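You operate a simulated robot arm through the tools that you are given. There is no shell and no other tool. Be economical: measure what you need, move in short steps, check, and stop when the job is done.

You run a simulated robot arm. Do the job below in one go: nothing can be reset, and whatever is moved stays where it is left.

Task
Check disc three for pinholes and lay it in the matching tray.
Fine: lay it on the lit light box; red tray for pinholes, else green; switch the light off again.

It is judged by the outcome, as a careful person would: the job done as asked, and still so three seconds after it is handed in. It fails if anything else is knocked over, pushed out of place, dropped, spilled or broken.

Robot
A 7-joint arm with a two-finger parallel gripper, fixed in place. Base frame: the origin is at the foot of the arm, x ahead of it, y to its left, z up. Units: m, rad, N and s.
With the tool pointing down near the work surface it reaches from about 0.42 to 0.9 m from the base axis. Its first joint turns from -2.007 to 2.007 rad. Payload 3.91 kg.
The TCP is the grasp point between the finger pads, 0.03 m short of the fingertips. In the tool frame z runs along the fingers and y along their closing line. The gripper opens to 0.11 m. The fingers are 0.02 m wide and 0.01 m thick; the gripper's body (0.048 by 0.112 m) begins 0.055 m behind the TCP.
Orientation is that of the tool frame in the base frame, as a unit quaternion [x, y, z, w]. With the fingers straight down and closing along the base's y, the tool's x points along the base's -x, its y along +y and its z along -z.

Tools
- The arm moves only by the tool step_arm. Its argument "commands" is a list of rows, each an object (a shift or turn left out is 0, a gripper value left out holds the last) with "dp": the shift along the base's x, y, z in units of 25 mm (1.0 is 25 mm), a list of three; "rot": the turn, a rotation vector about the base's x, y, z in units of 6 degrees (1.0 is 6 degrees), a list of three; "hand": the finger opening in m, from 0 to 0.11. In form: [{"dp": [x, y, z], "rot": [rx, ry, rz], "hand": hand}, ...]. A call has 1 to 20 rows; each row shifts and turns the commanded pose from where the row before left it. A call with a number of a shift or a turn outside -1 to 1 is refused whole. A row lasts 0.2 s, in which the tool goes at most 0.05 m and 0.15 rad; a call with a longer step from one row to the next is refused whole, and so is a gripper value outside its range. A pose out of reach is approached as far as the arm can. The call stops where the force on the tool passes 90 N (or 10 N more than at its start, if that is more) or the arm is blocked; 0.2 s more then pass. The fingers move at their own pace (about 0.153 m/s each) and stop on an object; they squeeze with about 43 N. The grip force told is the motor's: it shows also when the fingers shut on nothing. Time passes only in rows, and 0.2 s behind the last, so rows that do not move let the fingers close. It gives the time, the measured TCP pose, the force on the tool (base axes), the opening and the grip force at its end, in the units of the frame above (readings bear some noise), with the torque about the TCP (base axes, N m) and any sound that the robot's microphone picked up.
- Cameras (640 x 400 px; columns grow to the right, rows downward): "scene" is fixed at [0.3933, 0.497, 1.4687]; the picture's right is [-0.73, -0.69, 0.00], its down [-0.50, 0.52, -0.69] and it looks along [0.48, -0.50, -0.72] (base axes); focal length 315 px, centre (320, 200). "wrist" rides on the gripper at [0.072, 0.017, -0.103] in the tool frame; the picture's right is [-0.23, 0.97, 0.00], its down [-0.76, -0.18, -0.62] and it looks along [-0.61, -0.14, 0.78] (tool axes); focal length 222 px, centre (320, 200). There is no depth. A picture from a camera that has moved, and an enlarged one, comes with that camera's place and axes in the base frame and with its lens. The place of the scene camera against the robot may be out by one fixed shift of up to 0.018 m in any direction.
- camera(camera): a new picture of that camera. No time passes.
- move_column(by): slides the trunk up (or, below 0, down) by that many m; the arm rides with it, the base frame stays. It gives what a move gives, with no picture.
- inspect(camera, box): a new picture of the part [left, top, right, bottom] of that camera's present view, enlarged. No time passes.
- sign_off(): hands the job in; it is judged then, once.

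Work in short steps. Places have to be worked out from the pictures, the camera data and where the tool is seen: move nearer, look again, correct. Check each grasp and each placing, and mend what went wrong. You have 120 turns and 64 pictures in all, those below and enlarged ones among them. Open the gripper and draw the arm clear of the work before you hand the job in, unless the task says otherwise; then end with one line.

The tools are called after ">>>" as name(argument=value, ...) on one line, values as JSON. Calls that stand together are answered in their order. step_arm: Moves the arm, as the interface text tells. Its arguments: {"type":"object","properties":{"commands":{"type":"array"}},"required":["commands"]} The other tools are called the same way: move_column (by) slides the trunk up or down; camera (camera) takes a picture; inspect (camera, box) takes an enlarged picture of a part of a camera's view; sign_off () hands the job in.

At the start:

```text
t: 0.0
eef_pos: [0.4857, 0.1888, 1.2562]
tool_rot: [-0.001, 1.0, 0.0, 0.0]
contact_force: [-0.4, -0.9, 0.6]
ft_torque: [0.01, 0.01, -0.01]
gripper_width: 0.1098
grasp_force: 0.0
trunk travel left (down, up): [-0.85, 0.14]
```

scene: 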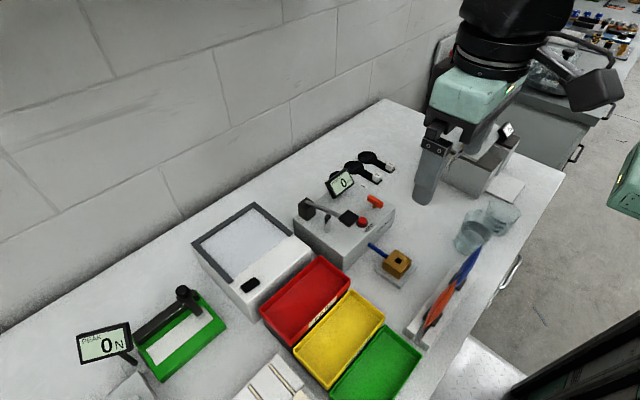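
wrist: 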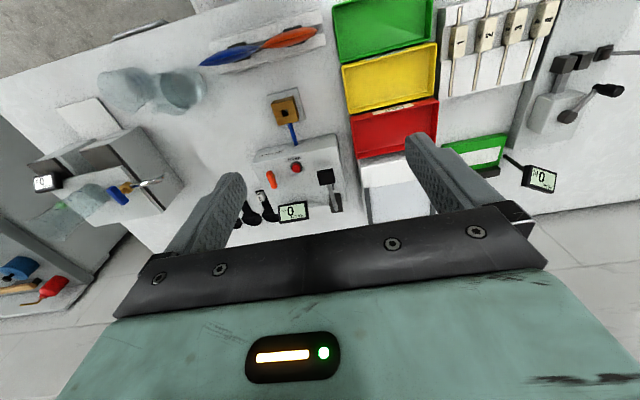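

I see a light box, three trays and a numbered rack (1-4) at the wrist view's top right; I enlarge those first.

>>> inspect(camera="wrist", box=[320, 0, 640, 200])

>>> inspect(camera="scene", box=[180, 190, 440, 400])

```text
2.00 times, centred on (480, 100) of wrist
camera zoom: at [0.4122, 0.2061, 1.3585], right [0.23, 0.97, 0.0], down [0.76, -0.18, 0.62], along [0.61, -0.14, -0.78], focal length 444 px, centre (0, 400)
```

zoom: 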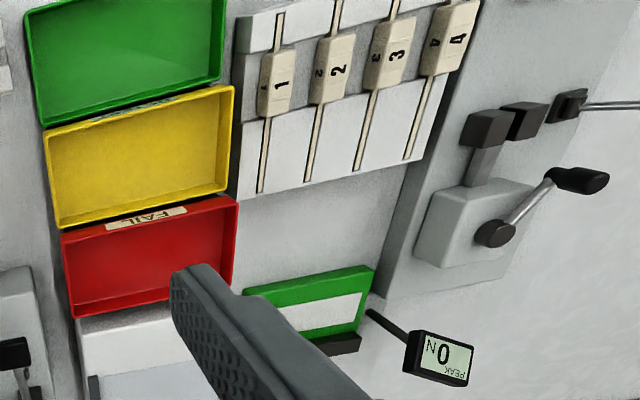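

```text
1.90 times, centred on (310, 295) of scene
camera zoom: at [0.3933, 0.497, 1.4687], right [-0.73, -0.69, 0.0], down [-0.5, 0.52, -0.69], along [0.48, -0.5, -0.72], focal length 599 px, centre (339, 19)
```

zoom: 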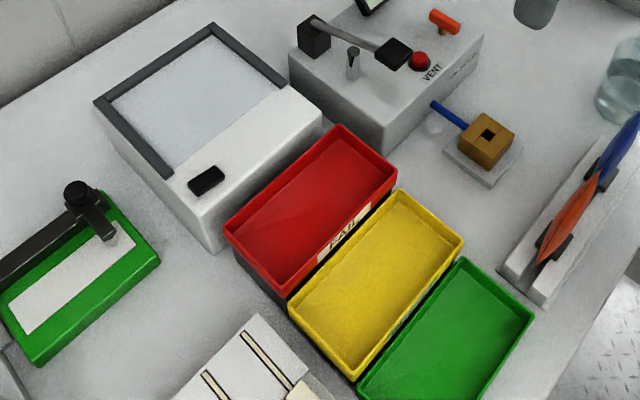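

The trays triangulate to about z≈0.92 (FAIL label near (0.566, 0.314)), and the number 3 tag to about (0.49, 0.51, 0.92). I move the wrist camera over the rack for a closer look.

>>> step_arm(commands=[{"dp": [-0.12, 0.97, -0.3]}, {"dp": [-0.12, 0.97, -0.3]}, {"dp": [-0.12, 0.97, -0.3]}, {"dp": [-0.12, 0.97, -0.3]}, {"dp": [-0.12, 0.97, -0.3]}, {"dp": [-0.12, 0.97, -0.3]}, {"dp": [-0.12, 0.97, -0.3]}, {"dp": [-0.12, 0.97, -0.3]}, {"dp": [-0.12, 0.97, -0.3]}, {"dp": [-0.12, 0.97, -0.3]}, {"dp": [-0.12, 0.97, -0.3]}, {"dp": [-0.12, 0.97, -0.3]}])

>>> camera(camera="wrist")

```text
t: 2.6
eef_pos: [0.4483, 0.4785, 1.166]
tool_rot: [0.0, 1.0, 0.0, 0.0]
contact_force: [-0.3, 0.9, -0.1]
ft_torque: [0.04, -0.04, 0.0]
gripper_width: 0.1098
grasp_force: 0.0
trunk travel left (down, up): [-0.85, 0.14]
```

```text
59 pictures are left
camera wrist: at [0.3754, 0.4957, 1.2687], right [0.23, 0.97, 0.0], down [0.76, -0.18, 0.62], along [0.61, -0.14, -0.78], focal length 222 px, centre (320, 200)
```

wrist: 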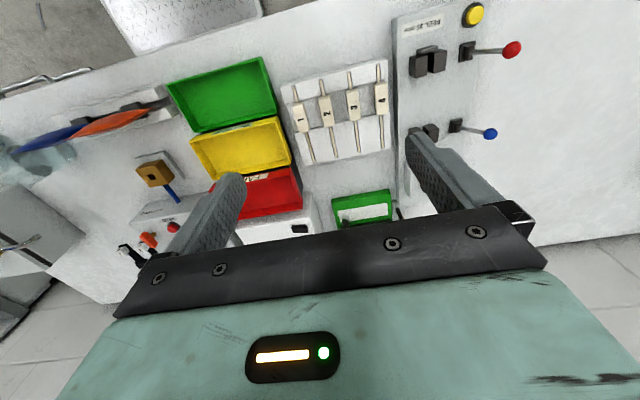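

Tag 3 is at about (0.485, 0.525, 0.90). I go lower and nearer for a detailed look at the rack.

>>> step_arm(commands=[{"dp": [-0.4, 0.53, -0.93]}, {"dp": [-0.4, 0.53, -0.93]}, {"dp": [-0.4, 0.53, -0.93]}, {"dp": [-0.4, 0.53, -0.93]}, {"dp": [-0.4, 0.53, -0.93]}])

>>> camera(camera="wrist")

>>> inspect(camera="wrist", box=[200, 80, 440, 230])

```text
t: 3.8
eef_pos: [0.3991, 0.5466, 1.0503]
tool_rot: [0.0, 1.0, 0.0, 0.0]
contact_force: [0.9, -1.3, 0.1]
ft_torque: [0.03, 0.03, -0.01]
gripper_width: 0.1098
grasp_force: 0.0
trunk travel left (down, up): [-0.85, 0.14]
```

```text
58 pictures are left
camera wrist: at [0.3269, 0.564, 1.1532], right [0.23, 0.97, 0.0], down [0.76, -0.18, 0.62], along [0.61, -0.14, -0.78], focal length 222 px, centre (320, 200)
```

wrist: 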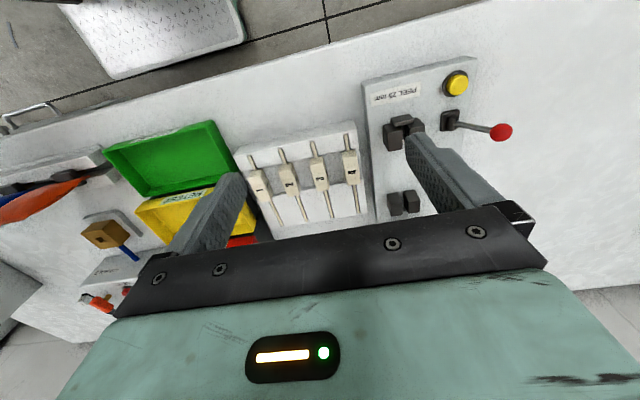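

```text
2.67 times, centred on (320, 155) of wrist
camera zoom: at [0.3269, 0.564, 1.1532], right [0.23, 0.97, 0.0], down [0.76, -0.18, 0.62], along [0.61, -0.14, -0.78], focal length 592 px, centre (320, 320)
```

zoom: 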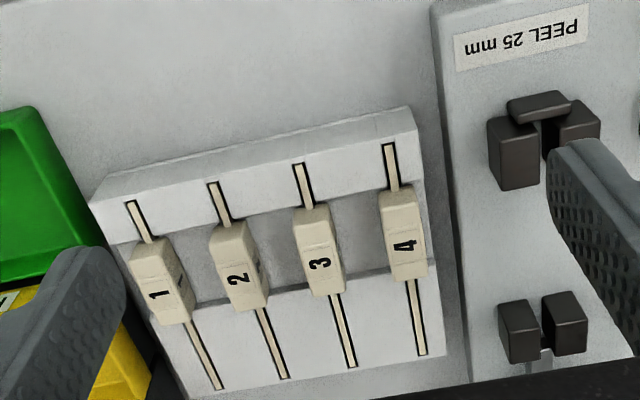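

Disc 3 stands edgewise in a slot running along x, with a number block (~20 mm wide in y) at about (0.489, 0.526, 0.89). I move the tool above it and look straight from there to refine the place.

>>> step_arm(commands=[{"dp": [0.9, -0.2, -0.2]}, {"dp": [0.9, -0.2, -0.2]}, {"dp": [0.9, -0.2, -0.2]}, {"dp": [0.9, -0.2, -0.2]}, {"dp": [0, 0, -0.2]}])

>>> inspect(camera="wrist", box=[200, 40, 440, 230])

```text
t: 5.0
eef_pos: [0.4887, 0.5258, 1.0253]
tool_rot: [-0.001, 1.0, 0.0, -0.001]
contact_force: [0.0, -0.1, -0.3]
ft_torque: [0.02, -0.01, -0.01]
gripper_width: 0.1101
grasp_force: 0.0
trunk travel left (down, up): [-0.85, 0.14]
```

```text
2.11 times, centred on (320, 135) of wrist
camera zoom: at [0.4163, 0.5428, 1.1283], right [0.23, 0.97, 0.0], down [0.76, -0.18, 0.62], along [0.61, -0.14, -0.78], focal length 468 px, centre (320, 337)
```

zoom: 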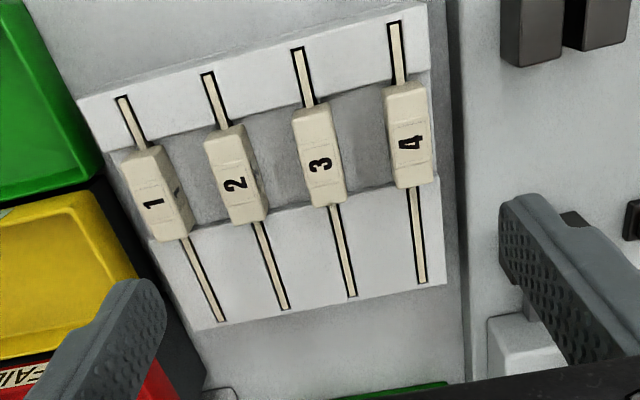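

Block 3's top comes out at about (0.492, 0.5265, 0.89), rail tops ~0.876. I narrow the fingers to fit between neighbours, descend to just above, and look again.

>>> step_arm(commands=[{"dp": [0.2, 0.03, 0], "hand": 0.042}, {"dp": [0, 0, 0]}, {"dp": [0, 0, -0.8]}, {"dp": [0, 0, -0.8]}, {"dp": [0, 0, -0.8]}, {"dp": [0, 0, -0.4]}])

>>> inspect(camera="wrist", box=[200, 40, 440, 230])

```text
t: 6.4
eef_pos: [0.4931, 0.5265, 0.9533]
tool_rot: [-0.002, 1.0, 0.0, 0.0]
contact_force: [-0.1, -0.1, 0.6]
ft_torque: [0.02, -0.01, 0.0]
gripper_width: 0.0419
grasp_force: 0.1
trunk travel left (down, up): [-0.85, 0.14]
```

```text
2.11 times, centred on (320, 135) of wrist
camera zoom: at [0.4216, 0.5434, 1.0563], right [0.23, 0.97, 0.0], down [0.76, -0.18, 0.62], along [0.61, -0.14, -0.78], focal length 468 px, centre (320, 337)
```

zoom: 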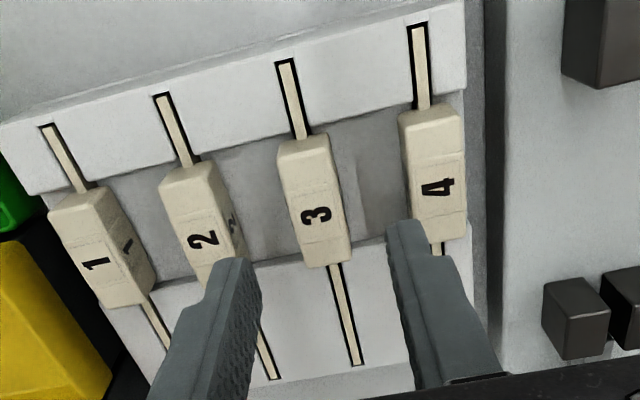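

Spacing is about 0.0425 m, so I narrow to 0.031, and descend so the fingertips reach ~0.867, then close.

>>> step_arm(commands=[{"dp": [-0.1, -0.02, 0], "hand": 0.031}, {"dp": [0, 0, -0.5]}, {"dp": [0, 0, -0.5]}, {"dp": [0, 0, -0.5]}, {"dp": [0, 0, -0.5]}, {"dp": [0, 0, -0.25]}])

>>> inspect(camera="wrist", box=[200, 80, 440, 230])

```text
t: 7.8
eef_pos: [0.4914, 0.5253, 0.8986]
tool_rot: [0.0, 1.0, 0.001, -0.001]
contact_force: [0.7, -0.3, 0.0]
ft_torque: [-0.01, 0.06, 0.01]
gripper_width: 0.0312
grasp_force: 0.2
trunk travel left (down, up): [-0.85, 0.14]
```

```text
2.67 times, centred on (320, 155) of wrist
camera zoom: at [0.4187, 0.5422, 1.0007], right [0.23, 0.97, 0.0], down [0.76, -0.18, 0.62], along [0.61, -0.14, -0.78], focal length 592 px, centre (320, 320)
```

zoom: 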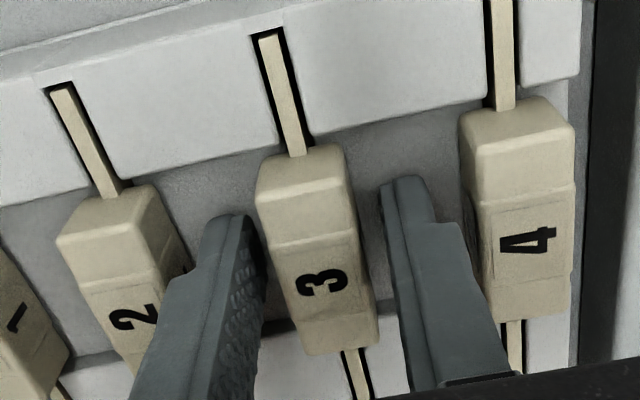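

Fingers straddle block 3 cleanly. A few mm lower, then close.

>>> step_arm(commands=[{"dp": [0, 0, -0.2]}, {"dp": [0, 0, 0], "hand": 0.0}, {"dp": [0, 0, 0]}, {"dp": [0, 0, 0]}])

```text
t: 8.8
eef_pos: [0.4913, 0.5246, 0.8917]
tool_rot: [0.0, 1.0, 0.0, 0.0]
contact_force: [-0.3, 0.2, -0.3]
ft_torque: [-0.04, -0.03, -0.03]
gripper_width: 0.0187
grasp_force: 43.3
trunk travel left (down, up): [-0.85, 0.14]
```

Gripped at 18.7 mm width. I lift slowly straight up, watching force.

>>> step_arm(commands=[{"dp": [0, 0, 0.3]}, {"dp": [0, 0, 0.5]}, {"dp": [0, 0, 0.8]}, {"dp": [0, 0, 0.8]}, {"dp": [0, 0, 0.8]}, {"dp": [0, 0, 0.8]}, {"dp": [0, 0, 0.8]}, {"dp": [0, 0, 0.8]}])

>>> camera(camera="wrist")

>>> camera(camera="scene")

```text
t: 10.6
eef_pos: [0.492, 0.5231, 1.0344]
tool_rot: [0.0, 1.0, 0.0, 0.0]
contact_force: [-0.3, -0.4, -0.1]
ft_torque: [0.0, 0.05, 0.02]
gripper_width: 0.0188
grasp_force: 42.5
trunk travel left (down, up): [-0.85, 0.14]
```

```text
53 pictures are left
camera wrist: at [0.4192, 0.5411, 1.1373], right [0.23, 0.97, 0.0], down [0.76, -0.18, 0.62], along [0.61, -0.14, -0.78], focal length 222 px, centre (320, 200)
```

wrist: 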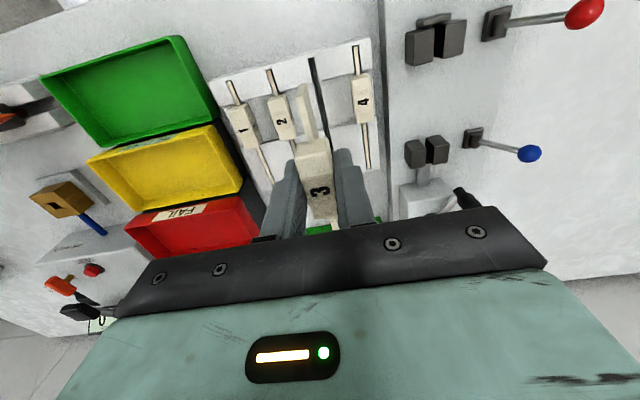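

```text
52 pictures are left
```

scene: 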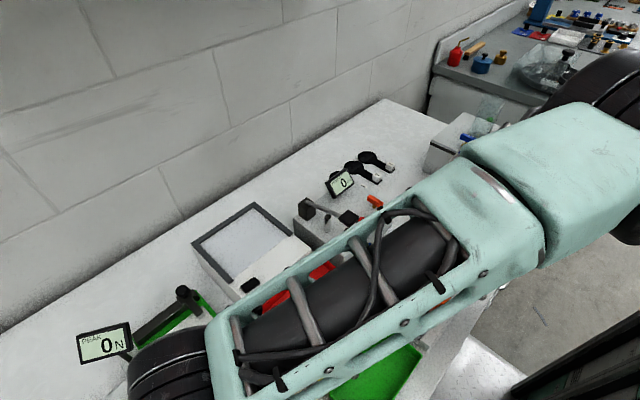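

Disc 3 is out of its slot and the others look undisturbed. I raise it and carry it to where the scene camera can see it, so I can learn its shape and size.

>>> step_arm(commands=[{"dp": [0, 0, 1]}, {"dp": [0, 0, 1]}, {"dp": [0.37, -0.95, 0.1]}, {"dp": [0.37, -0.95, 0.1]}, {"dp": [0.37, -0.95, 0.1]}, {"dp": [0.37, -0.95, 0.1]}, {"dp": [0.37, -0.95, 0.1]}, {"dp": [0.37, -0.95, 0.1]}, {"dp": [0.37, -0.95, 0.1]}, {"dp": [0.37, -0.95, 0.1]}, {"dp": [0.37, -0.95, 0.1]}, {"dp": [0.37, -0.95, 0.1]}, {"dp": [0.37, -0.95, 0.1]}, {"dp": [0.37, -0.95, 0.1]}, {"dp": [0.37, -0.95, 0.1]}, {"dp": [0.37, -0.95, 0.1]}])

>>> camera(camera="scene")

>>> camera(camera="wrist")

```text
t: 14.0
eef_pos: [0.6222, 0.1911, 1.1186]
tool_rot: [-0.001, 1.0, 0.0, -0.001]
contact_force: [0.7, 0.1, 0.6]
ft_torque: [-0.05, 0.02, -0.01]
gripper_width: 0.0188
grasp_force: 42.2
trunk travel left (down, up): [-0.85, 0.14]
```

```text
51 pictures are left
```

scene: 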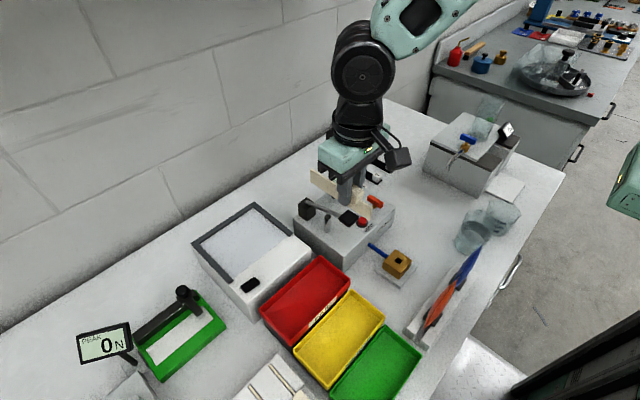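

```text
50 pictures are left
camera wrist: at [0.5494, 0.2093, 1.2209], right [0.23, 0.97, 0.0], down [0.76, -0.18, 0.62], along [0.61, -0.14, -0.78], focal length 222 px, centre (320, 200)
```

wrist: 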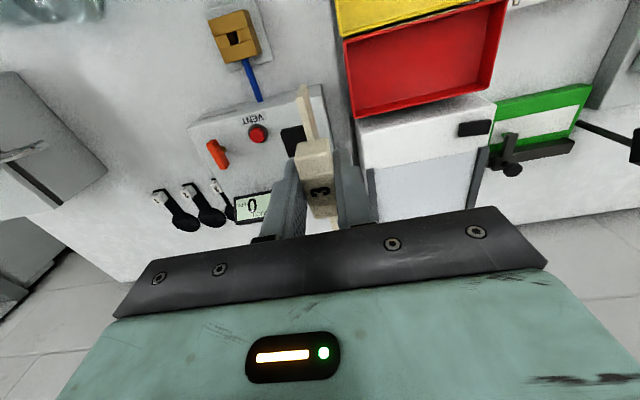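

>>> inspect(camera="scene", box=[270, 120, 430, 240])

>>> inspect(camera="wrist", box=[230, 60, 430, 240])

```text
3.33 times, centred on (350, 180) of scene
camera zoom: at [0.3933, 0.497, 1.4687], right [-0.73, -0.69, 0.0], down [-0.5, 0.52, -0.69], along [0.48, -0.5, -0.72], focal length 1049 px, centre (220, 267)
```

zoom: 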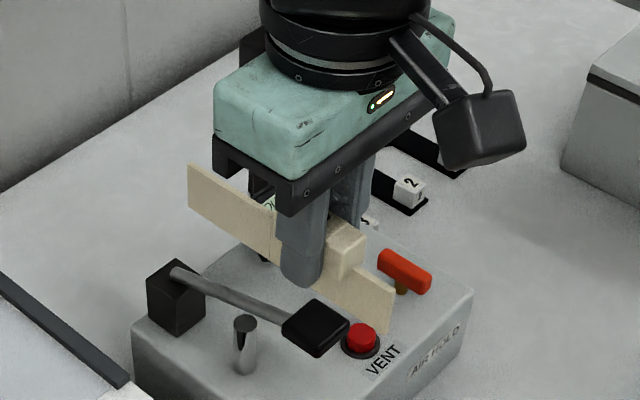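

```text
2.22 times, centred on (330, 150) of wrist
camera zoom: at [0.5494, 0.2093, 1.2209], right [0.23, 0.97, 0.0], down [0.76, -0.18, 0.62], along [0.61, -0.14, -0.78], focal length 494 px, centre (298, 311)
```

zoom: 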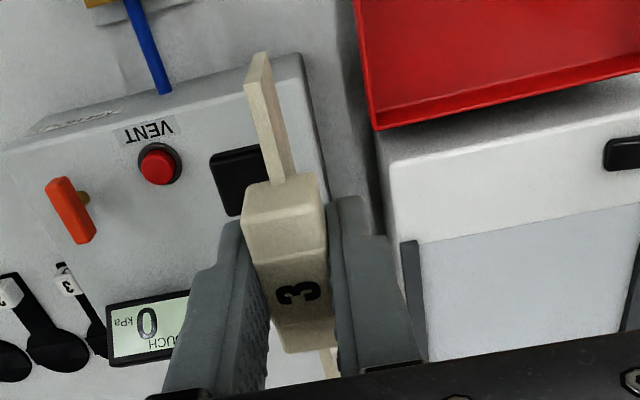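

The piece I hold is a thin bar with a grip block, not a disc. The black round things with white numbered tabs near the gauge look like the real discs, so I inspect them before anything else.

>>> inspect(camera="scene", box=[310, 130, 430, 210])

>>> inspect(camera="wrist", box=[130, 140, 290, 250])

```text
5.00 times, centred on (370, 170) of scene
camera zoom: at [0.3933, 0.497, 1.4687], right [-0.73, -0.69, 0.0], down [-0.5, 0.52, -0.69], along [0.48, -0.5, -0.72], focal length 1573 px, centre (70, 350)
```

zoom: 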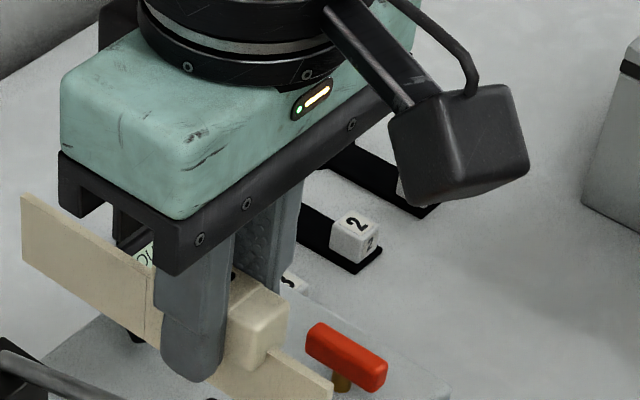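

```text
3.64 times, centred on (210, 195) of wrist
camera zoom: at [0.5494, 0.2093, 1.2209], right [0.23, 0.97, 0.0], down [0.76, -0.18, 0.62], along [0.61, -0.14, -0.78], focal length 808 px, centre (720, 218)
```

zoom: 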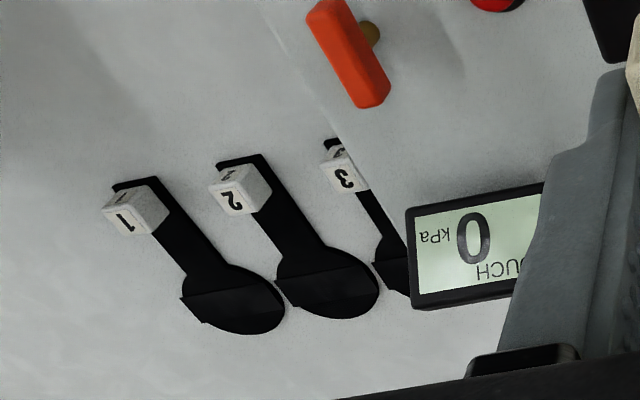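

The real discs are the black paddles with white cubes 1-3 behind the vent box; I took the wrong piece. I must put this bar back in slot 3 exactly: retrace my path to above the slot.

>>> step_arm(commands=[{"dp": [-0.37, 0.95, -0.1]}, {"dp": [-0.37, 0.95, -0.1]}, {"dp": [-0.37, 0.95, -0.1]}, {"dp": [-0.37, 0.95, -0.1]}, {"dp": [-0.37, 0.95, -0.1]}, {"dp": [-0.37, 0.95, -0.1]}, {"dp": [-0.37, 0.95, -0.1]}, {"dp": [-0.37, 0.95, -0.1]}, {"dp": [-0.37, 0.95, -0.1]}, {"dp": [-0.37, 0.95, -0.1]}, {"dp": [-0.37, 0.95, -0.1]}, {"dp": [-0.37, 0.95, -0.1]}, {"dp": [-0.37, 0.95, -0.1]}, {"dp": [-0.37, 0.95, -0.1]}, {"dp": [0, 0, -1]}, {"dp": [0, 0, -1]}, {"dp": [0, 0, -1]}, {"dp": [0, 0, -1]}, {"dp": [0, 0, -1]}, {"dp": [0, 0, 0]}])

>>> inspect(camera="wrist", box=[220, 60, 420, 240])

```text
t: 18.2
eef_pos: [0.4913, 0.5262, 0.9562]
tool_rot: [0.0, 1.0, 0.0, 0.001]
contact_force: [-1.0, -0.6, -0.8]
ft_torque: [0.0, 0.0, 0.0]
gripper_width: 0.0188
grasp_force: 42.5
trunk travel left (down, up): [-0.85, 0.14]
```

```text
2.22 times, centred on (320, 150) of wrist
camera zoom: at [0.4191, 0.5423, 1.0605], right [0.23, 0.97, 0.0], down [0.76, -0.18, 0.62], along [0.61, -0.14, -0.78], focal length 494 px, centre (320, 311)
```

zoom: 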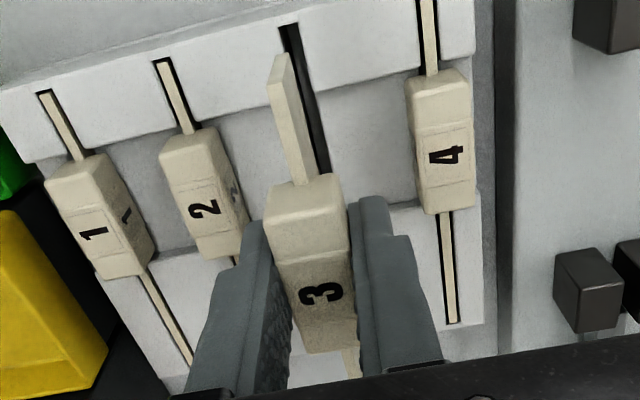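

Aligned above slot 3. Lower in small rows to just below slot entry and check force.

>>> step_arm(commands=[{"dp": [0, 0, -0.4]}, {"dp": [0, 0, -0.4]}, {"dp": [0, 0, -0.4]}, {"dp": [0, 0, -0.2]}, {"dp": [0, 0, -0.2]}, {"dp": [0, 0, -0.2]}, {"dp": [0, 0, 0]}])

>>> inspect(camera="wrist", box=[220, 60, 420, 240])

```text
t: 19.8
eef_pos: [0.4918, 0.5265, 0.9137]
tool_rot: [-0.001, 1.0, 0.0, 0.0]
contact_force: [0.0, -0.3, 0.7]
ft_torque: [0.01, -0.01, 0.01]
gripper_width: 0.0185
grasp_force: 43.2
trunk travel left (down, up): [-0.85, 0.14]
```

```text
2.22 times, centred on (320, 150) of wrist
camera zoom: at [0.4184, 0.543, 1.0164], right [0.23, 0.97, 0.0], down [0.76, -0.18, 0.62], along [0.61, -0.14, -0.78], focal length 494 px, centre (320, 311)
```

zoom: 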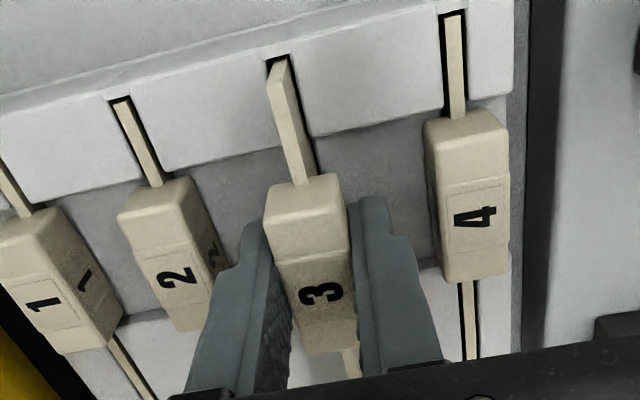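

The bar is entering its slot with no contact force. Lower the remaining 20 mm to the original height.

>>> step_arm(commands=[{"dp": [0, 0, -0.2]}, {"dp": [0, 0, -0.2]}, {"dp": [0, 0, -0.2]}, {"dp": [0, 0, -0.15]}, {"dp": [0, 0, 0]}])

>>> inspect(camera="wrist", box=[220, 60, 420, 240])

```text
t: 21.0
eef_pos: [0.4905, 0.525, 0.894]
tool_rot: [-0.001, 1.0, 0.0, 0.0]
contact_force: [0.8, 0.0, -0.9]
ft_torque: [0.01, 0.03, -0.01]
gripper_width: 0.0188
grasp_force: 43.0
trunk travel left (down, up): [-0.85, 0.14]
```

```text
2.22 times, centred on (320, 150) of wrist
camera zoom: at [0.4187, 0.5428, 0.9969], right [0.23, 0.97, 0.0], down [0.76, -0.18, 0.62], along [0.61, -0.14, -0.78], focal length 494 px, centre (320, 311)
```

zoom: 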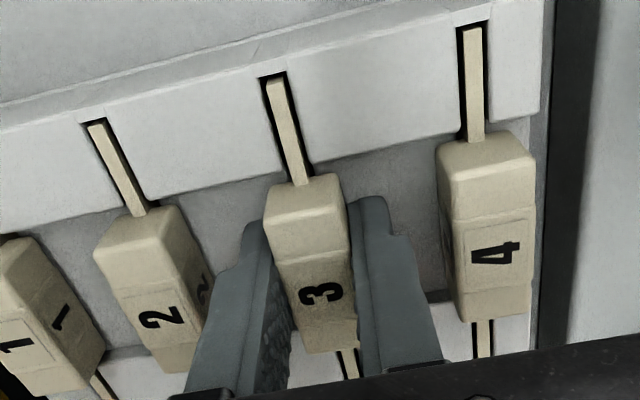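

Nearly seated (about 1 mm high). Lower that last mm, open just to 0.031, wait, and rise straight up.

>>> step_arm(commands=[{"dp": [0, 0, -0.05]}, {"dp": [0, 0, 0]}, {"dp": [0, 0, 0], "hand": 0.031}, {"dp": [0, 0, 0]}, {"dp": [0, 0, 0.5]}, {"dp": [0, 0, 0.5]}, {"dp": [0, 0, 0.8]}, {"dp": [0, 0, 0.8]}, {"dp": [0, 0, 0.8]}])

>>> inspect(camera="wrist", box=[200, 40, 440, 230])

```text
t: 23.0
eef_pos: [0.493, 0.5278, 0.9797]
tool_rot: [-0.001, 1.0, 0.0, 0.0]
contact_force: [0.0, 0.6, -0.3]
ft_torque: [0.03, 0.02, -0.01]
gripper_width: 0.0313
grasp_force: 0.1
trunk travel left (down, up): [-0.85, 0.14]
```

```text
2.11 times, centred on (320, 135) of wrist
camera zoom: at [0.4199, 0.5438, 1.0817], right [0.23, 0.97, 0.0], down [0.76, -0.18, 0.62], along [0.61, -0.14, -0.78], focal length 468 px, centre (320, 337)
```

zoom: 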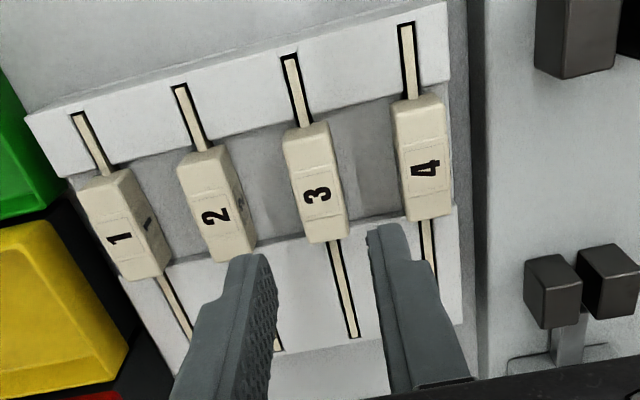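

Bar 3 is back in its slot as before. Now I rise and travel over to the real discs at about (0.75-0.82, -0.05).

>>> step_arm(commands=[{"dp": [0, 0, 1]}, {"dp": [0, 0, 1]}, {"dp": [0, 0, 1]}, {"dp": [0, 0, 1]}, {"dp": [0, 0, 1]}, {"dp": [0, 0, 1]}, {"dp": [0.34, -0.97, 0.2]}, {"dp": [0.34, -0.97, 0.2]}, {"dp": [0.34, -0.97, 0]}, {"dp": [0.34, -0.97, 0]}, {"dp": [0.34, -0.97, 0]}, {"dp": [0.34, -0.97, 0]}, {"dp": [0.34, -0.97, 0]}, {"dp": [0.34, -0.97, 0]}, {"dp": [0.34, -0.97, 0]}, {"dp": [0.34, -0.97, 0]}, {"dp": [0.34, -0.97, 0]}, {"dp": [0.34, -0.97, 0]}])

>>> step_arm(commands=[{"dp": [0.34, -0.97, 0]}, {"dp": [0.34, -0.97, 0]}, {"dp": [0.34, -0.97, 0]}, {"dp": [0.34, -0.97, 0]}, {"dp": [0.34, -0.97, 0]}, {"dp": [0.34, -0.97, 0]}, {"dp": [0.34, -0.97, 0]}, {"dp": [0.34, -0.97, 0]}, {"dp": [0.34, -0.97, 0]}, {"dp": [0.34, -0.97, 0]}, {"dp": [0.34, -0.97, 0]}, {"dp": [0.34, -0.97, 0]}])

>>> camera(camera="wrist")

>>> inspect(camera="wrist", box=[200, 80, 440, 230])

```text
t: 26.8
eef_pos: [0.5933, 0.2347, 1.1384]
tool_rot: [-0.001, 1.0, 0.0, 0.001]
contact_force: [-0.6, 0.1, -0.5]
ft_torque: [-0.01, -0.02, -0.02]
gripper_width: 0.0309
grasp_force: 0.1
trunk travel left (down, up): [-0.85, 0.14]
```

```text
t: 29.4
eef_pos: [0.6956, -0.0563, 1.1389]
tool_rot: [0.0, 1.0, 0.0, 0.0]
contact_force: [-0.5, 0.0, 0.2]
ft_torque: [-0.04, -0.01, -0.01]
gripper_width: 0.0309
grasp_force: 0.0
trunk travel left (down, up): [-0.85, 0.14]
```

```text
41 pictures are left
camera wrist: at [0.6242, -0.0391, 1.2422], right [0.23, 0.97, 0.0], down [0.76, -0.18, 0.62], along [0.61, -0.14, -0.78], focal length 222 px, centre (320, 200)
```

wrist: 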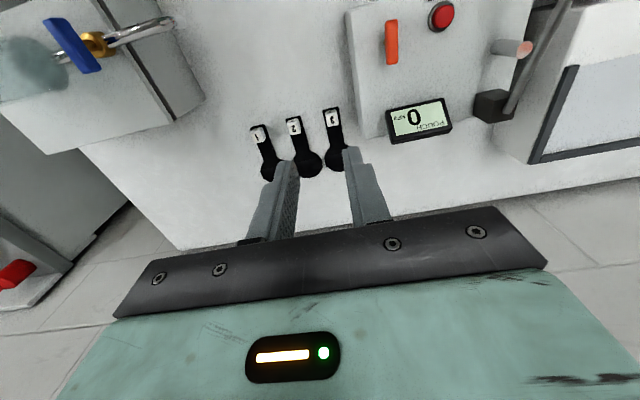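

```text
2.67 times, centred on (320, 155) of wrist
camera zoom: at [0.6242, -0.0391, 1.2422], right [0.23, 0.97, 0.0], down [0.76, -0.18, 0.62], along [0.61, -0.14, -0.78], focal length 592 px, centre (320, 320)
```

zoom: 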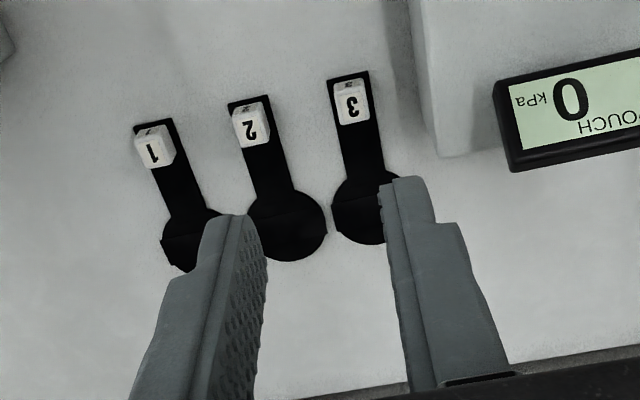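

The discs triangulate: cube 3 top about (0.751, -0.047, 0.868), paddle's round end towards +x at about (0.833, -0.053). I come lower over cube 3 to judge its clearance to the vent box.

>>> step_arm(commands=[{"dp": [0.6, 0.12, -1]}, {"dp": [0.6, 0.12, -1]}, {"dp": [0.6, 0.12, -1]}, {"dp": [0, 0, -1]}])

>>> inspect(camera="wrist", box=[160, 20, 480, 220])

>>> inspect(camera="scene", box=[280, 120, 440, 280])

```text
t: 30.4
eef_pos: [0.7408, -0.047, 1.0381]
tool_rot: [0.001, 1.0, -0.001, 0.0]
contact_force: [0.3, 0.4, 0.6]
ft_torque: [0.01, -0.02, -0.01]
gripper_width: 0.031
grasp_force: 0.1
trunk travel left (down, up): [-0.85, 0.14]
```

```text
2.00 times, centred on (320, 120) of wrist
camera zoom: at [0.6675, -0.0294, 1.1407], right [0.23, 0.97, 0.0], down [0.76, -0.18, 0.62], along [0.61, -0.14, -0.78], focal length 444 px, centre (320, 360)
```

zoom: 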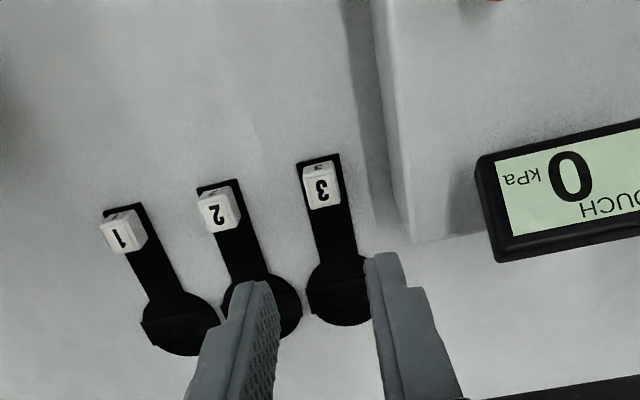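

```text
2.50 times, centred on (360, 200) of scene
camera zoom: at [0.3933, 0.497, 1.4687], right [-0.73, -0.69, 0.0], down [-0.5, 0.52, -0.69], along [0.48, -0.5, -0.72], focal length 787 px, centre (220, 200)
```

zoom: 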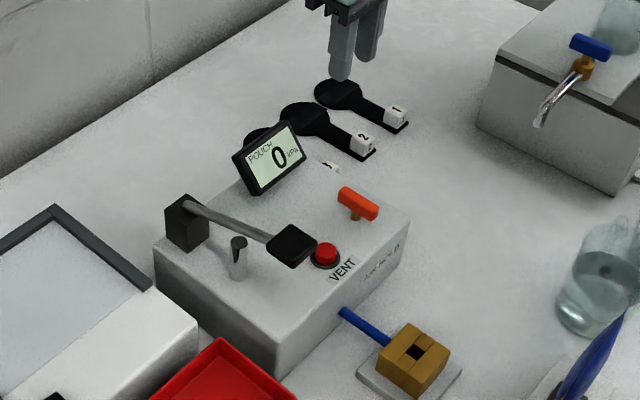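

Cube 3 is at (0.750, -0.0475); the gauge edge (y≥0.026) and box top (~0.91) clear the gripper body. I descend to just above the cube with opening 0.036.

>>> step_arm(commands=[{"dp": [0.2, 0, -1], "hand": 0.036}, {"dp": [0.18, 0, -1]}, {"dp": [0, 0, -1]}, {"dp": [0, 0, -1]}, {"dp": [0, 0, -0.8]}, {"dp": [0, 0, 0]}])

>>> inspect(camera="wrist", box=[200, 40, 440, 230])

```text
t: 31.8
eef_pos: [0.7509, -0.0466, 0.9165]
tool_rot: [0.001, 1.0, 0.0, 0.001]
contact_force: [0.3, -0.2, 0.7]
ft_torque: [-0.01, 0.02, -0.01]
gripper_width: 0.0359
grasp_force: 0.1
trunk travel left (down, up): [-0.85, 0.14]
```

```text
2.11 times, centred on (320, 135) of wrist
camera zoom: at [0.6775, -0.0306, 1.0197], right [0.23, 0.97, 0.0], down [0.76, -0.18, 0.62], along [0.61, -0.14, -0.78], focal length 468 px, centre (320, 337)
```

zoom: 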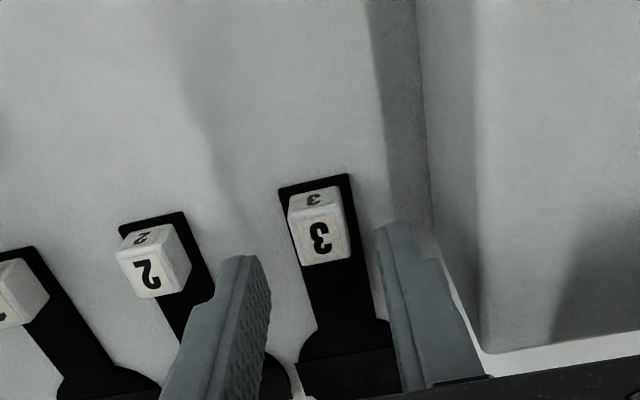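

Well centred. Descend in small steps watching the force.

>>> step_arm(commands=[{"dp": [0.06, -0.04, -0.4]}, {"dp": [0, 0, -0.4]}, {"dp": [0, 0, -0.3]}, {"dp": [0, 0, -0.1]}, {"dp": [0, 0, 0]}])

>>> inspect(camera="wrist", box=[220, 80, 420, 230])

```text
t: 33.0
eef_pos: [0.7511, -0.0481, 0.8886]
tool_rot: [0.0, 1.0, 0.001, 0.0]
contact_force: [0.2, 0.5, 0.2]
ft_torque: [-0.01, 0.0, -0.01]
gripper_width: 0.0361
grasp_force: 0.1
trunk travel left (down, up): [-0.85, 0.14]
```

```text
2.67 times, centred on (320, 155) of wrist
camera zoom: at [0.679, -0.0296, 0.9905], right [0.23, 0.97, 0.0], down [0.76, -0.18, 0.62], along [0.61, -0.14, -0.78], focal length 592 px, centre (320, 320)
```

zoom: 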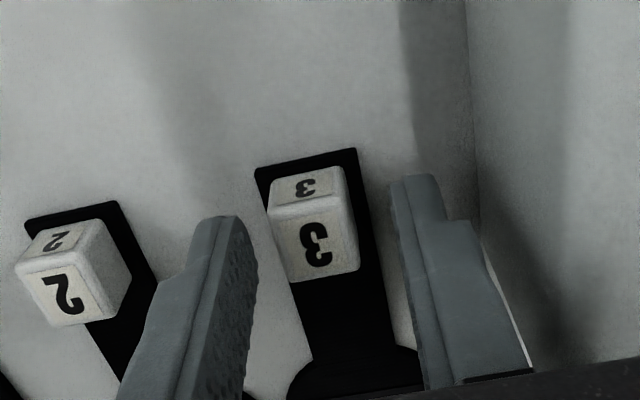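

Cube spans about z 0.849–0.865. Lower 4 mm more, then close.

>>> step_arm(commands=[{"dp": [0.04, 0, -0.17]}, {"dp": [0, 0, 0], "hand": 0.0}, {"dp": [0, 0, 0]}, {"dp": [0, 0, 0]}])

>>> inspect(camera="wrist", box=[220, 80, 420, 230])

```text
t: 34.0
eef_pos: [0.752, -0.047, 0.8848]
tool_rot: [0.0, 1.0, 0.0, 0.0]
contact_force: [0.2, -0.8, 0.8]
ft_torque: [-0.02, -0.08, -0.06]
gripper_width: 0.0185
grasp_force: 43.0
trunk travel left (down, up): [-0.85, 0.14]
```

```text
2.67 times, centred on (320, 155) of wrist
camera zoom: at [0.6796, -0.0297, 0.9869], right [0.23, 0.97, 0.0], down [0.76, -0.18, 0.62], along [0.61, -0.14, -0.78], focal length 592 px, centre (320, 320)
```

zoom: 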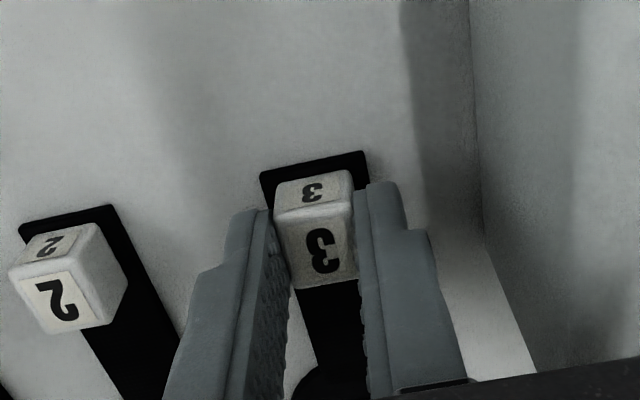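

Cube 3 gripped at 18.5 mm. Lift straight up slowly, then check.

>>> step_arm(commands=[{"dp": [0, 0, 0.3]}, {"dp": [0, 0, 0.5]}, {"dp": [0, 0, 0.8]}, {"dp": [0, 0, 0.9]}, {"dp": [0, 0, 0.9]}, {"dp": [0, 0, 0.9]}, {"dp": [0, 0, 0.9]}, {"dp": [0, 0, 0.9]}, {"dp": [0, 0, 0.9]}, {"dp": [0, 0, 0.9]}, {"dp": [0, 0, 0.9]}])

>>> camera(camera="wrist")

```text
t: 36.4
eef_pos: [0.7517, -0.0464, 1.1029]
tool_rot: [0.0, 1.0, 0.0, 0.0]
contact_force: [0.6, 0.0, -1.1]
ft_torque: [-0.01, 0.01, 0.02]
gripper_width: 0.0184
grasp_force: 42.6
trunk travel left (down, up): [-0.85, 0.14]
```

```text
34 pictures are left
camera wrist: at [0.6789, -0.0294, 1.2065], right [0.23, 0.97, 0.0], down [0.76, -0.18, 0.62], along [0.61, -0.14, -0.78], focal length 222 px, centre (320, 200)
```

wrist: 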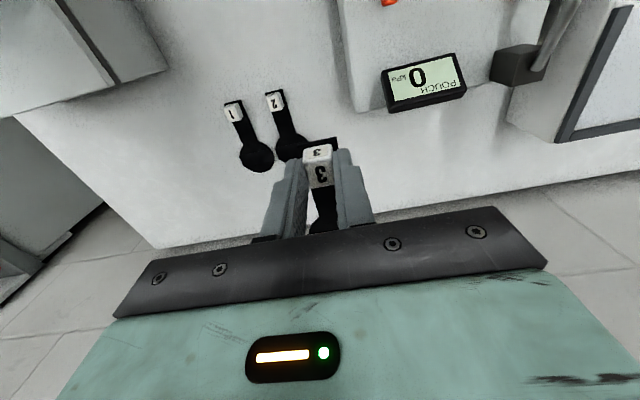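

Disc 3 is in hand and 1, 2 are undisturbed. I carry it high to the light box and measure that.

>>> step_arm(commands=[{"dp": [-0.18, 0.95, 0.08]}, {"dp": [-0.18, 0.95, 0.08]}, {"dp": [-0.18, 0.95, 0.08]}, {"dp": [-0.18, 0.95, 0.08]}, {"dp": [-0.18, 0.95, 0.08]}, {"dp": [-0.18, 0.95, 0.08]}, {"dp": [-0.18, 0.95, 0.08]}, {"dp": [-0.18, 0.95, 0.08]}, {"dp": [-0.18, 0.95, 0.08]}, {"dp": [-0.18, 0.95, 0.08]}, {"dp": [-0.18, 0.95, 0.08]}, {"dp": [-0.18, 0.95, 0.08]}, {"dp": [-0.18, 0.95, 0.08]}, {"dp": [-0.18, 0.95, 0.08]}, {"dp": [-0.18, 0.95, 0.08]}, {"dp": [-0.18, 0.95, 0.08]}])

>>> camera(camera="wrist")

>>> camera(camera="scene")

```text
t: 39.8
eef_pos: [0.6805, 0.3337, 1.1354]
tool_rot: [0.0, 1.0, 0.0, 0.0]
contact_force: [0.5, -0.3, -0.1]
ft_torque: [0.01, 0.06, 0.02]
gripper_width: 0.0187
grasp_force: 43.2
trunk travel left (down, up): [-0.85, 0.14]
```

```text
33 pictures are left
camera wrist: at [0.6072, 0.3515, 1.2388], right [0.23, 0.97, 0.0], down [0.76, -0.18, 0.62], along [0.61, -0.14, -0.78], focal length 222 px, centre (320, 200)
```

wrist: 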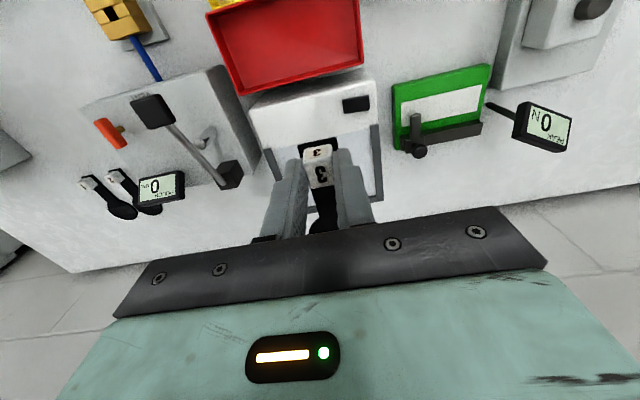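

```text
32 pictures are left
```

scene: 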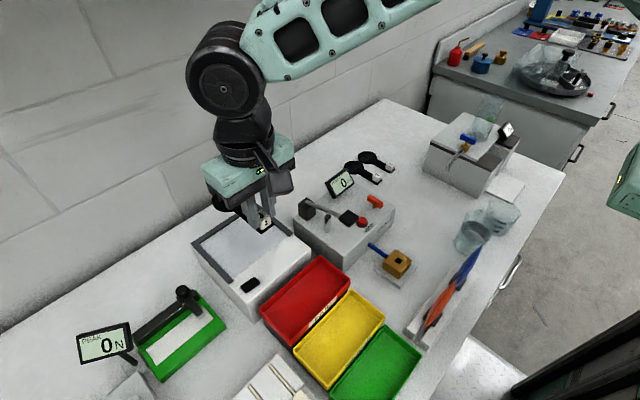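

Switch triangulates to (0.697, 0.377, 0.942) and the panel to about x 0.735–0.86, y 0.245–0.395. I look closer at the panel/housing levels.

>>> inspect(camera="scene", box=[180, 180, 330, 330])

>>> inspect(camera="wrist", box=[230, 60, 420, 220])

```text
2.67 times, centred on (255, 255) of scene
camera zoom: at [0.3933, 0.497, 1.4687], right [-0.73, -0.69, 0.0], down [-0.5, 0.52, -0.69], along [0.48, -0.5, -0.72], focal length 839 px, centre (493, 53)
```

zoom: 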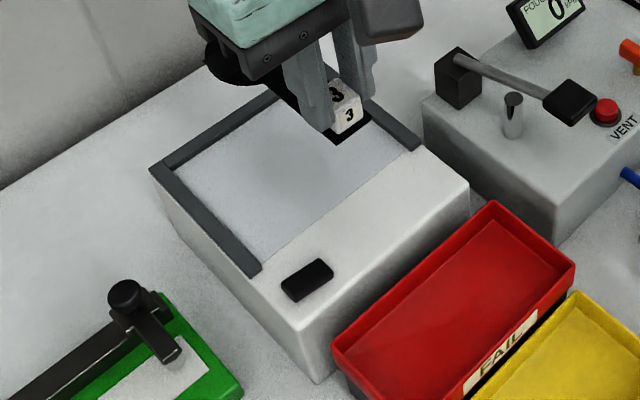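

```text
2.50 times, centred on (325, 140) of wrist
camera zoom: at [0.6072, 0.3515, 1.2388], right [0.23, 0.97, 0.0], down [0.76, -0.18, 0.62], along [0.61, -0.14, -0.78], focal length 555 px, centre (308, 350)
```

zoom: 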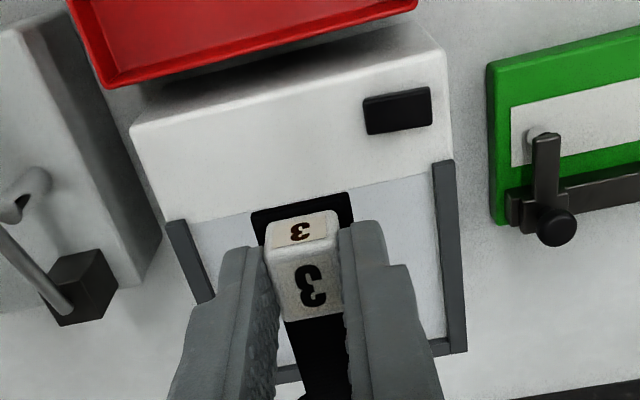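

The panel is flush with the housing; only three thin dark lips rise. I plan cube at (0.73, 0.315), disc over the panel middle; first lower to about 1 cm or more above.

>>> step_arm(commands=[{"dp": [1, -0.37, 0]}, {"dp": [0.98, -0.37, 0]}, {"dp": [0, 0, -1]}, {"dp": [0, 0, -1]}, {"dp": [0, 0, -1]}, {"dp": [0, 0, -1]}, {"dp": [0, 0, -1]}, {"dp": [0, 0, -0.4]}, {"dp": [0, 0, 0]}])

>>> inspect(camera="wrist", box=[220, 40, 460, 230])

>>> inspect(camera="scene", box=[180, 180, 330, 330])

```text
t: 41.8
eef_pos: [0.7297, 0.3133, 1.001]
tool_rot: [0.0, 1.0, -0.001, 0.0]
contact_force: [-0.1, 0.2, -0.8]
ft_torque: [0.02, -0.02, 0.0]
gripper_width: 0.0185
grasp_force: 42.6
trunk travel left (down, up): [-0.85, 0.14]
```

```text
2.11 times, centred on (340, 135) of wrist
camera zoom: at [0.6577, 0.3317, 1.1042], right [0.23, 0.97, 0.0], down [0.76, -0.18, 0.62], along [0.61, -0.14, -0.78], focal length 468 px, centre (278, 337)
```

zoom: 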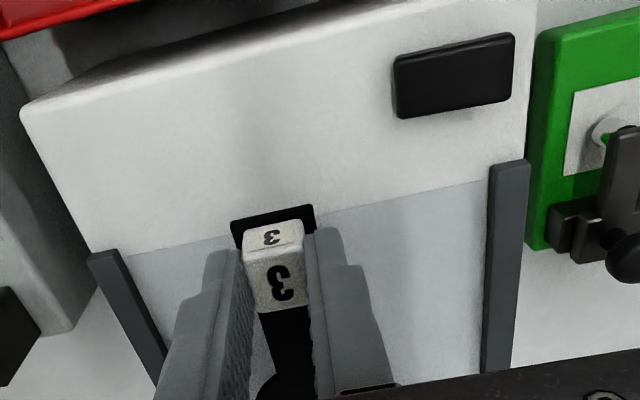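

```text
2.67 times, centred on (255, 255) of scene
camera zoom: at [0.3933, 0.497, 1.4687], right [-0.73, -0.69, 0.0], down [-0.5, 0.52, -0.69], along [0.48, -0.5, -0.72], focal length 839 px, centre (493, 53)
```

zoom: 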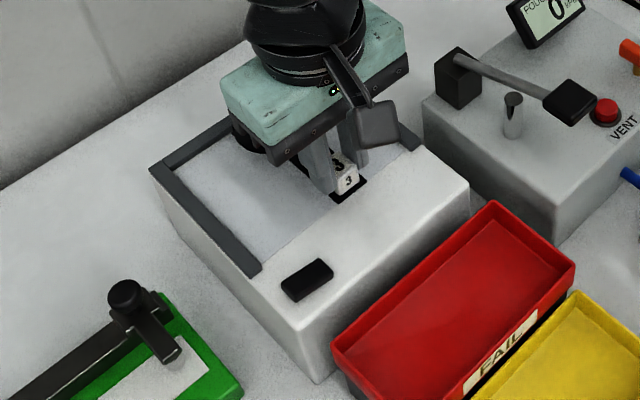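

Y is centred; I shift 8 mm towards -x to centre the disc on the panel, and lower in small amounts looking for contact.

>>> step_arm(commands=[{"dp": [-0.32, 0.05, 0]}, {"dp": [0, 0, -0.25]}, {"dp": [0, 0, -0.25]}, {"dp": [0, 0, -0.1]}, {"dp": [0, 0, 0]}])

>>> inspect(camera="wrist", box=[240, 80, 420, 230])

```text
t: 43.0
eef_pos: [0.7213, 0.3154, 0.9849]
tool_rot: [0.0, 1.0, 0.0, 0.0]
contact_force: [-0.2, -0.3, -0.8]
ft_torque: [0.01, 0.02, 0.02]
gripper_width: 0.0183
grasp_force: 43.1
trunk travel left (down, up): [-0.85, 0.14]
```

```text
2.67 times, centred on (330, 155) of wrist
camera zoom: at [0.6489, 0.3334, 1.0884], right [0.23, 0.97, 0.0], down [0.76, -0.18, 0.62], along [0.61, -0.14, -0.78], focal length 592 px, centre (293, 320)
```

zoom: 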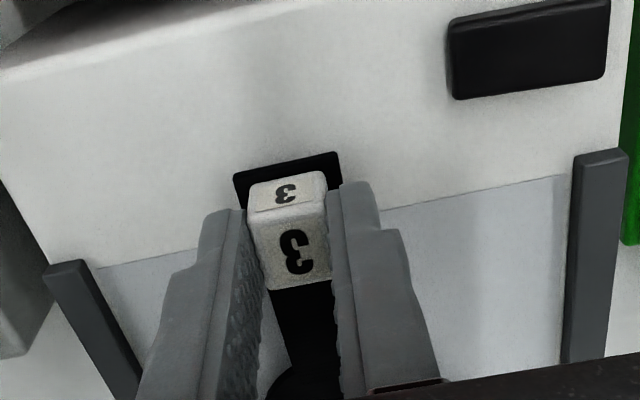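

No contact yet. Lower 6 mm more and read the force.

>>> step_arm(commands=[{"dp": [0, 0, -0.08]}, {"dp": [0, 0, -0.08]}, {"dp": [0, 0, -0.08]}, {"dp": [0, 0, 0]}])

>>> step_arm(commands=[{"dp": [0, 0, -0.08]}, {"dp": [0, 0, 0]}])

>>> step_arm(commands=[{"dp": [0, 0, -0.08]}, {"dp": [0, 0, 0]}])

```text
t: 44.0
eef_pos: [0.7217, 0.317, 0.9794]
tool_rot: [0.0, 1.0, 0.0, 0.0]
contact_force: [-0.8, 0.9, 0.1]
ft_torque: [-0.03, -0.01, 0.0]
gripper_width: 0.0185
grasp_force: 42.9
trunk travel left (down, up): [-0.85, 0.14]
```

```text
t: 44.6
eef_pos: [0.7224, 0.3164, 0.9786]
tool_rot: [-0.001, 1.0, 0.0, 0.001]
contact_force: [-1.1, 1.0, 4.7]
ft_torque: [-0.02, -0.5, 0.03]
gripper_width: 0.0187
grasp_force: 43.1
trunk travel left (down, up): [-0.85, 0.14]
```

```text
t: 45.2
eef_pos: [0.7215, 0.3159, 0.9779]
tool_rot: [-0.001, 1.0, 0.001, 0.002]
contact_force: [-3.2, 0.2, 18.3]
ft_torque: [-0.06, -0.82, 0.03]
gripper_width: 0.0186
grasp_force: 42.4
trunk travel left (down, up): [-0.85, 0.14]
```

Contact (18 N) — the paddle rests at TCP z≈0.978. Ease up 1 mm, open, and rise straight.

>>> step_arm(commands=[{"dp": [0, 0, 0.06]}, {"dp": [0, 0, 0], "hand": 0.036}, {"dp": [0, 0, 0]}, {"dp": [0, 0, 0.4]}, {"dp": [0, 0, 0.8]}, {"dp": [0, 0, 0.8]}, {"dp": [0, 0, 0.8]}])

>>> camera(camera="wrist")

```text
t: 46.8
eef_pos: [0.7215, 0.316, 1.0472]
tool_rot: [0.0, 1.0, 0.0, -0.001]
contact_force: [0.9, 0.5, 0.2]
ft_torque: [0.0, 0.05, 0.01]
gripper_width: 0.0357
grasp_force: 0.1
trunk travel left (down, up): [-0.85, 0.14]
```

```text
26 pictures are left
camera wrist: at [0.6494, 0.3331, 1.1501], right [0.23, 0.97, 0.0], down [0.76, -0.18, 0.62], along [0.61, -0.14, -0.78], focal length 222 px, centre (320, 200)
```

wrist: 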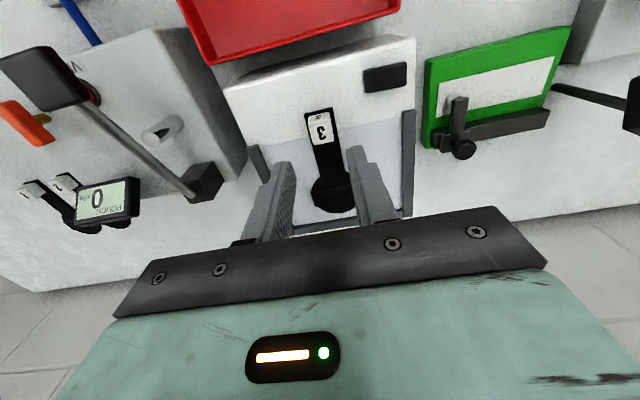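

The disc lies on the panel. Next, close the fingers and go above the switch at (0.696, 0.378) for a closer look.

>>> step_arm(commands=[{"dp": [0, 0, 0.4], "hand": 0.0}, {"dp": [-0.35, 0.85, 0]}, {"dp": [-0.35, 0.85, 0]}, {"dp": [-0.3, 0.78, 0]}, {"dp": [0, 0, -0.8]}, {"dp": [0, 0, 0]}])

>>> inspect(camera="wrist", box=[220, 50, 420, 220])

```text
t: 48.2
eef_pos: [0.6971, 0.3783, 1.0376]
tool_rot: [0.0, 1.0, 0.0, -0.001]
contact_force: [-0.6, -0.7, -0.6]
ft_torque: [-0.01, -0.01, 0.01]
gripper_width: 0.0002
grasp_force: 37.7
trunk travel left (down, up): [-0.85, 0.14]
```

```text
2.35 times, centred on (320, 135) of wrist
camera zoom: at [0.6246, 0.3951, 1.141], right [0.23, 0.97, 0.0], down [0.76, -0.18, 0.62], along [0.61, -0.14, -0.78], focal length 523 px, centre (320, 353)
```

zoom: 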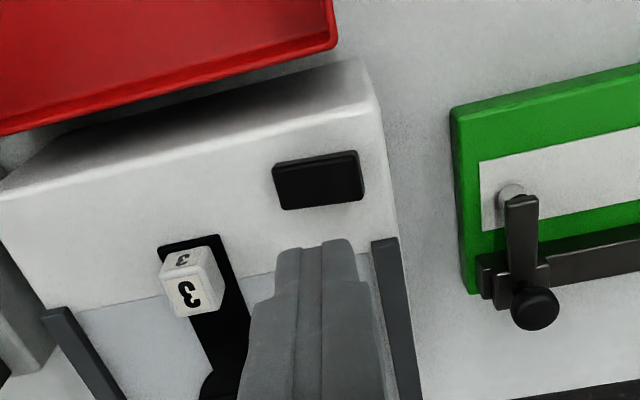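

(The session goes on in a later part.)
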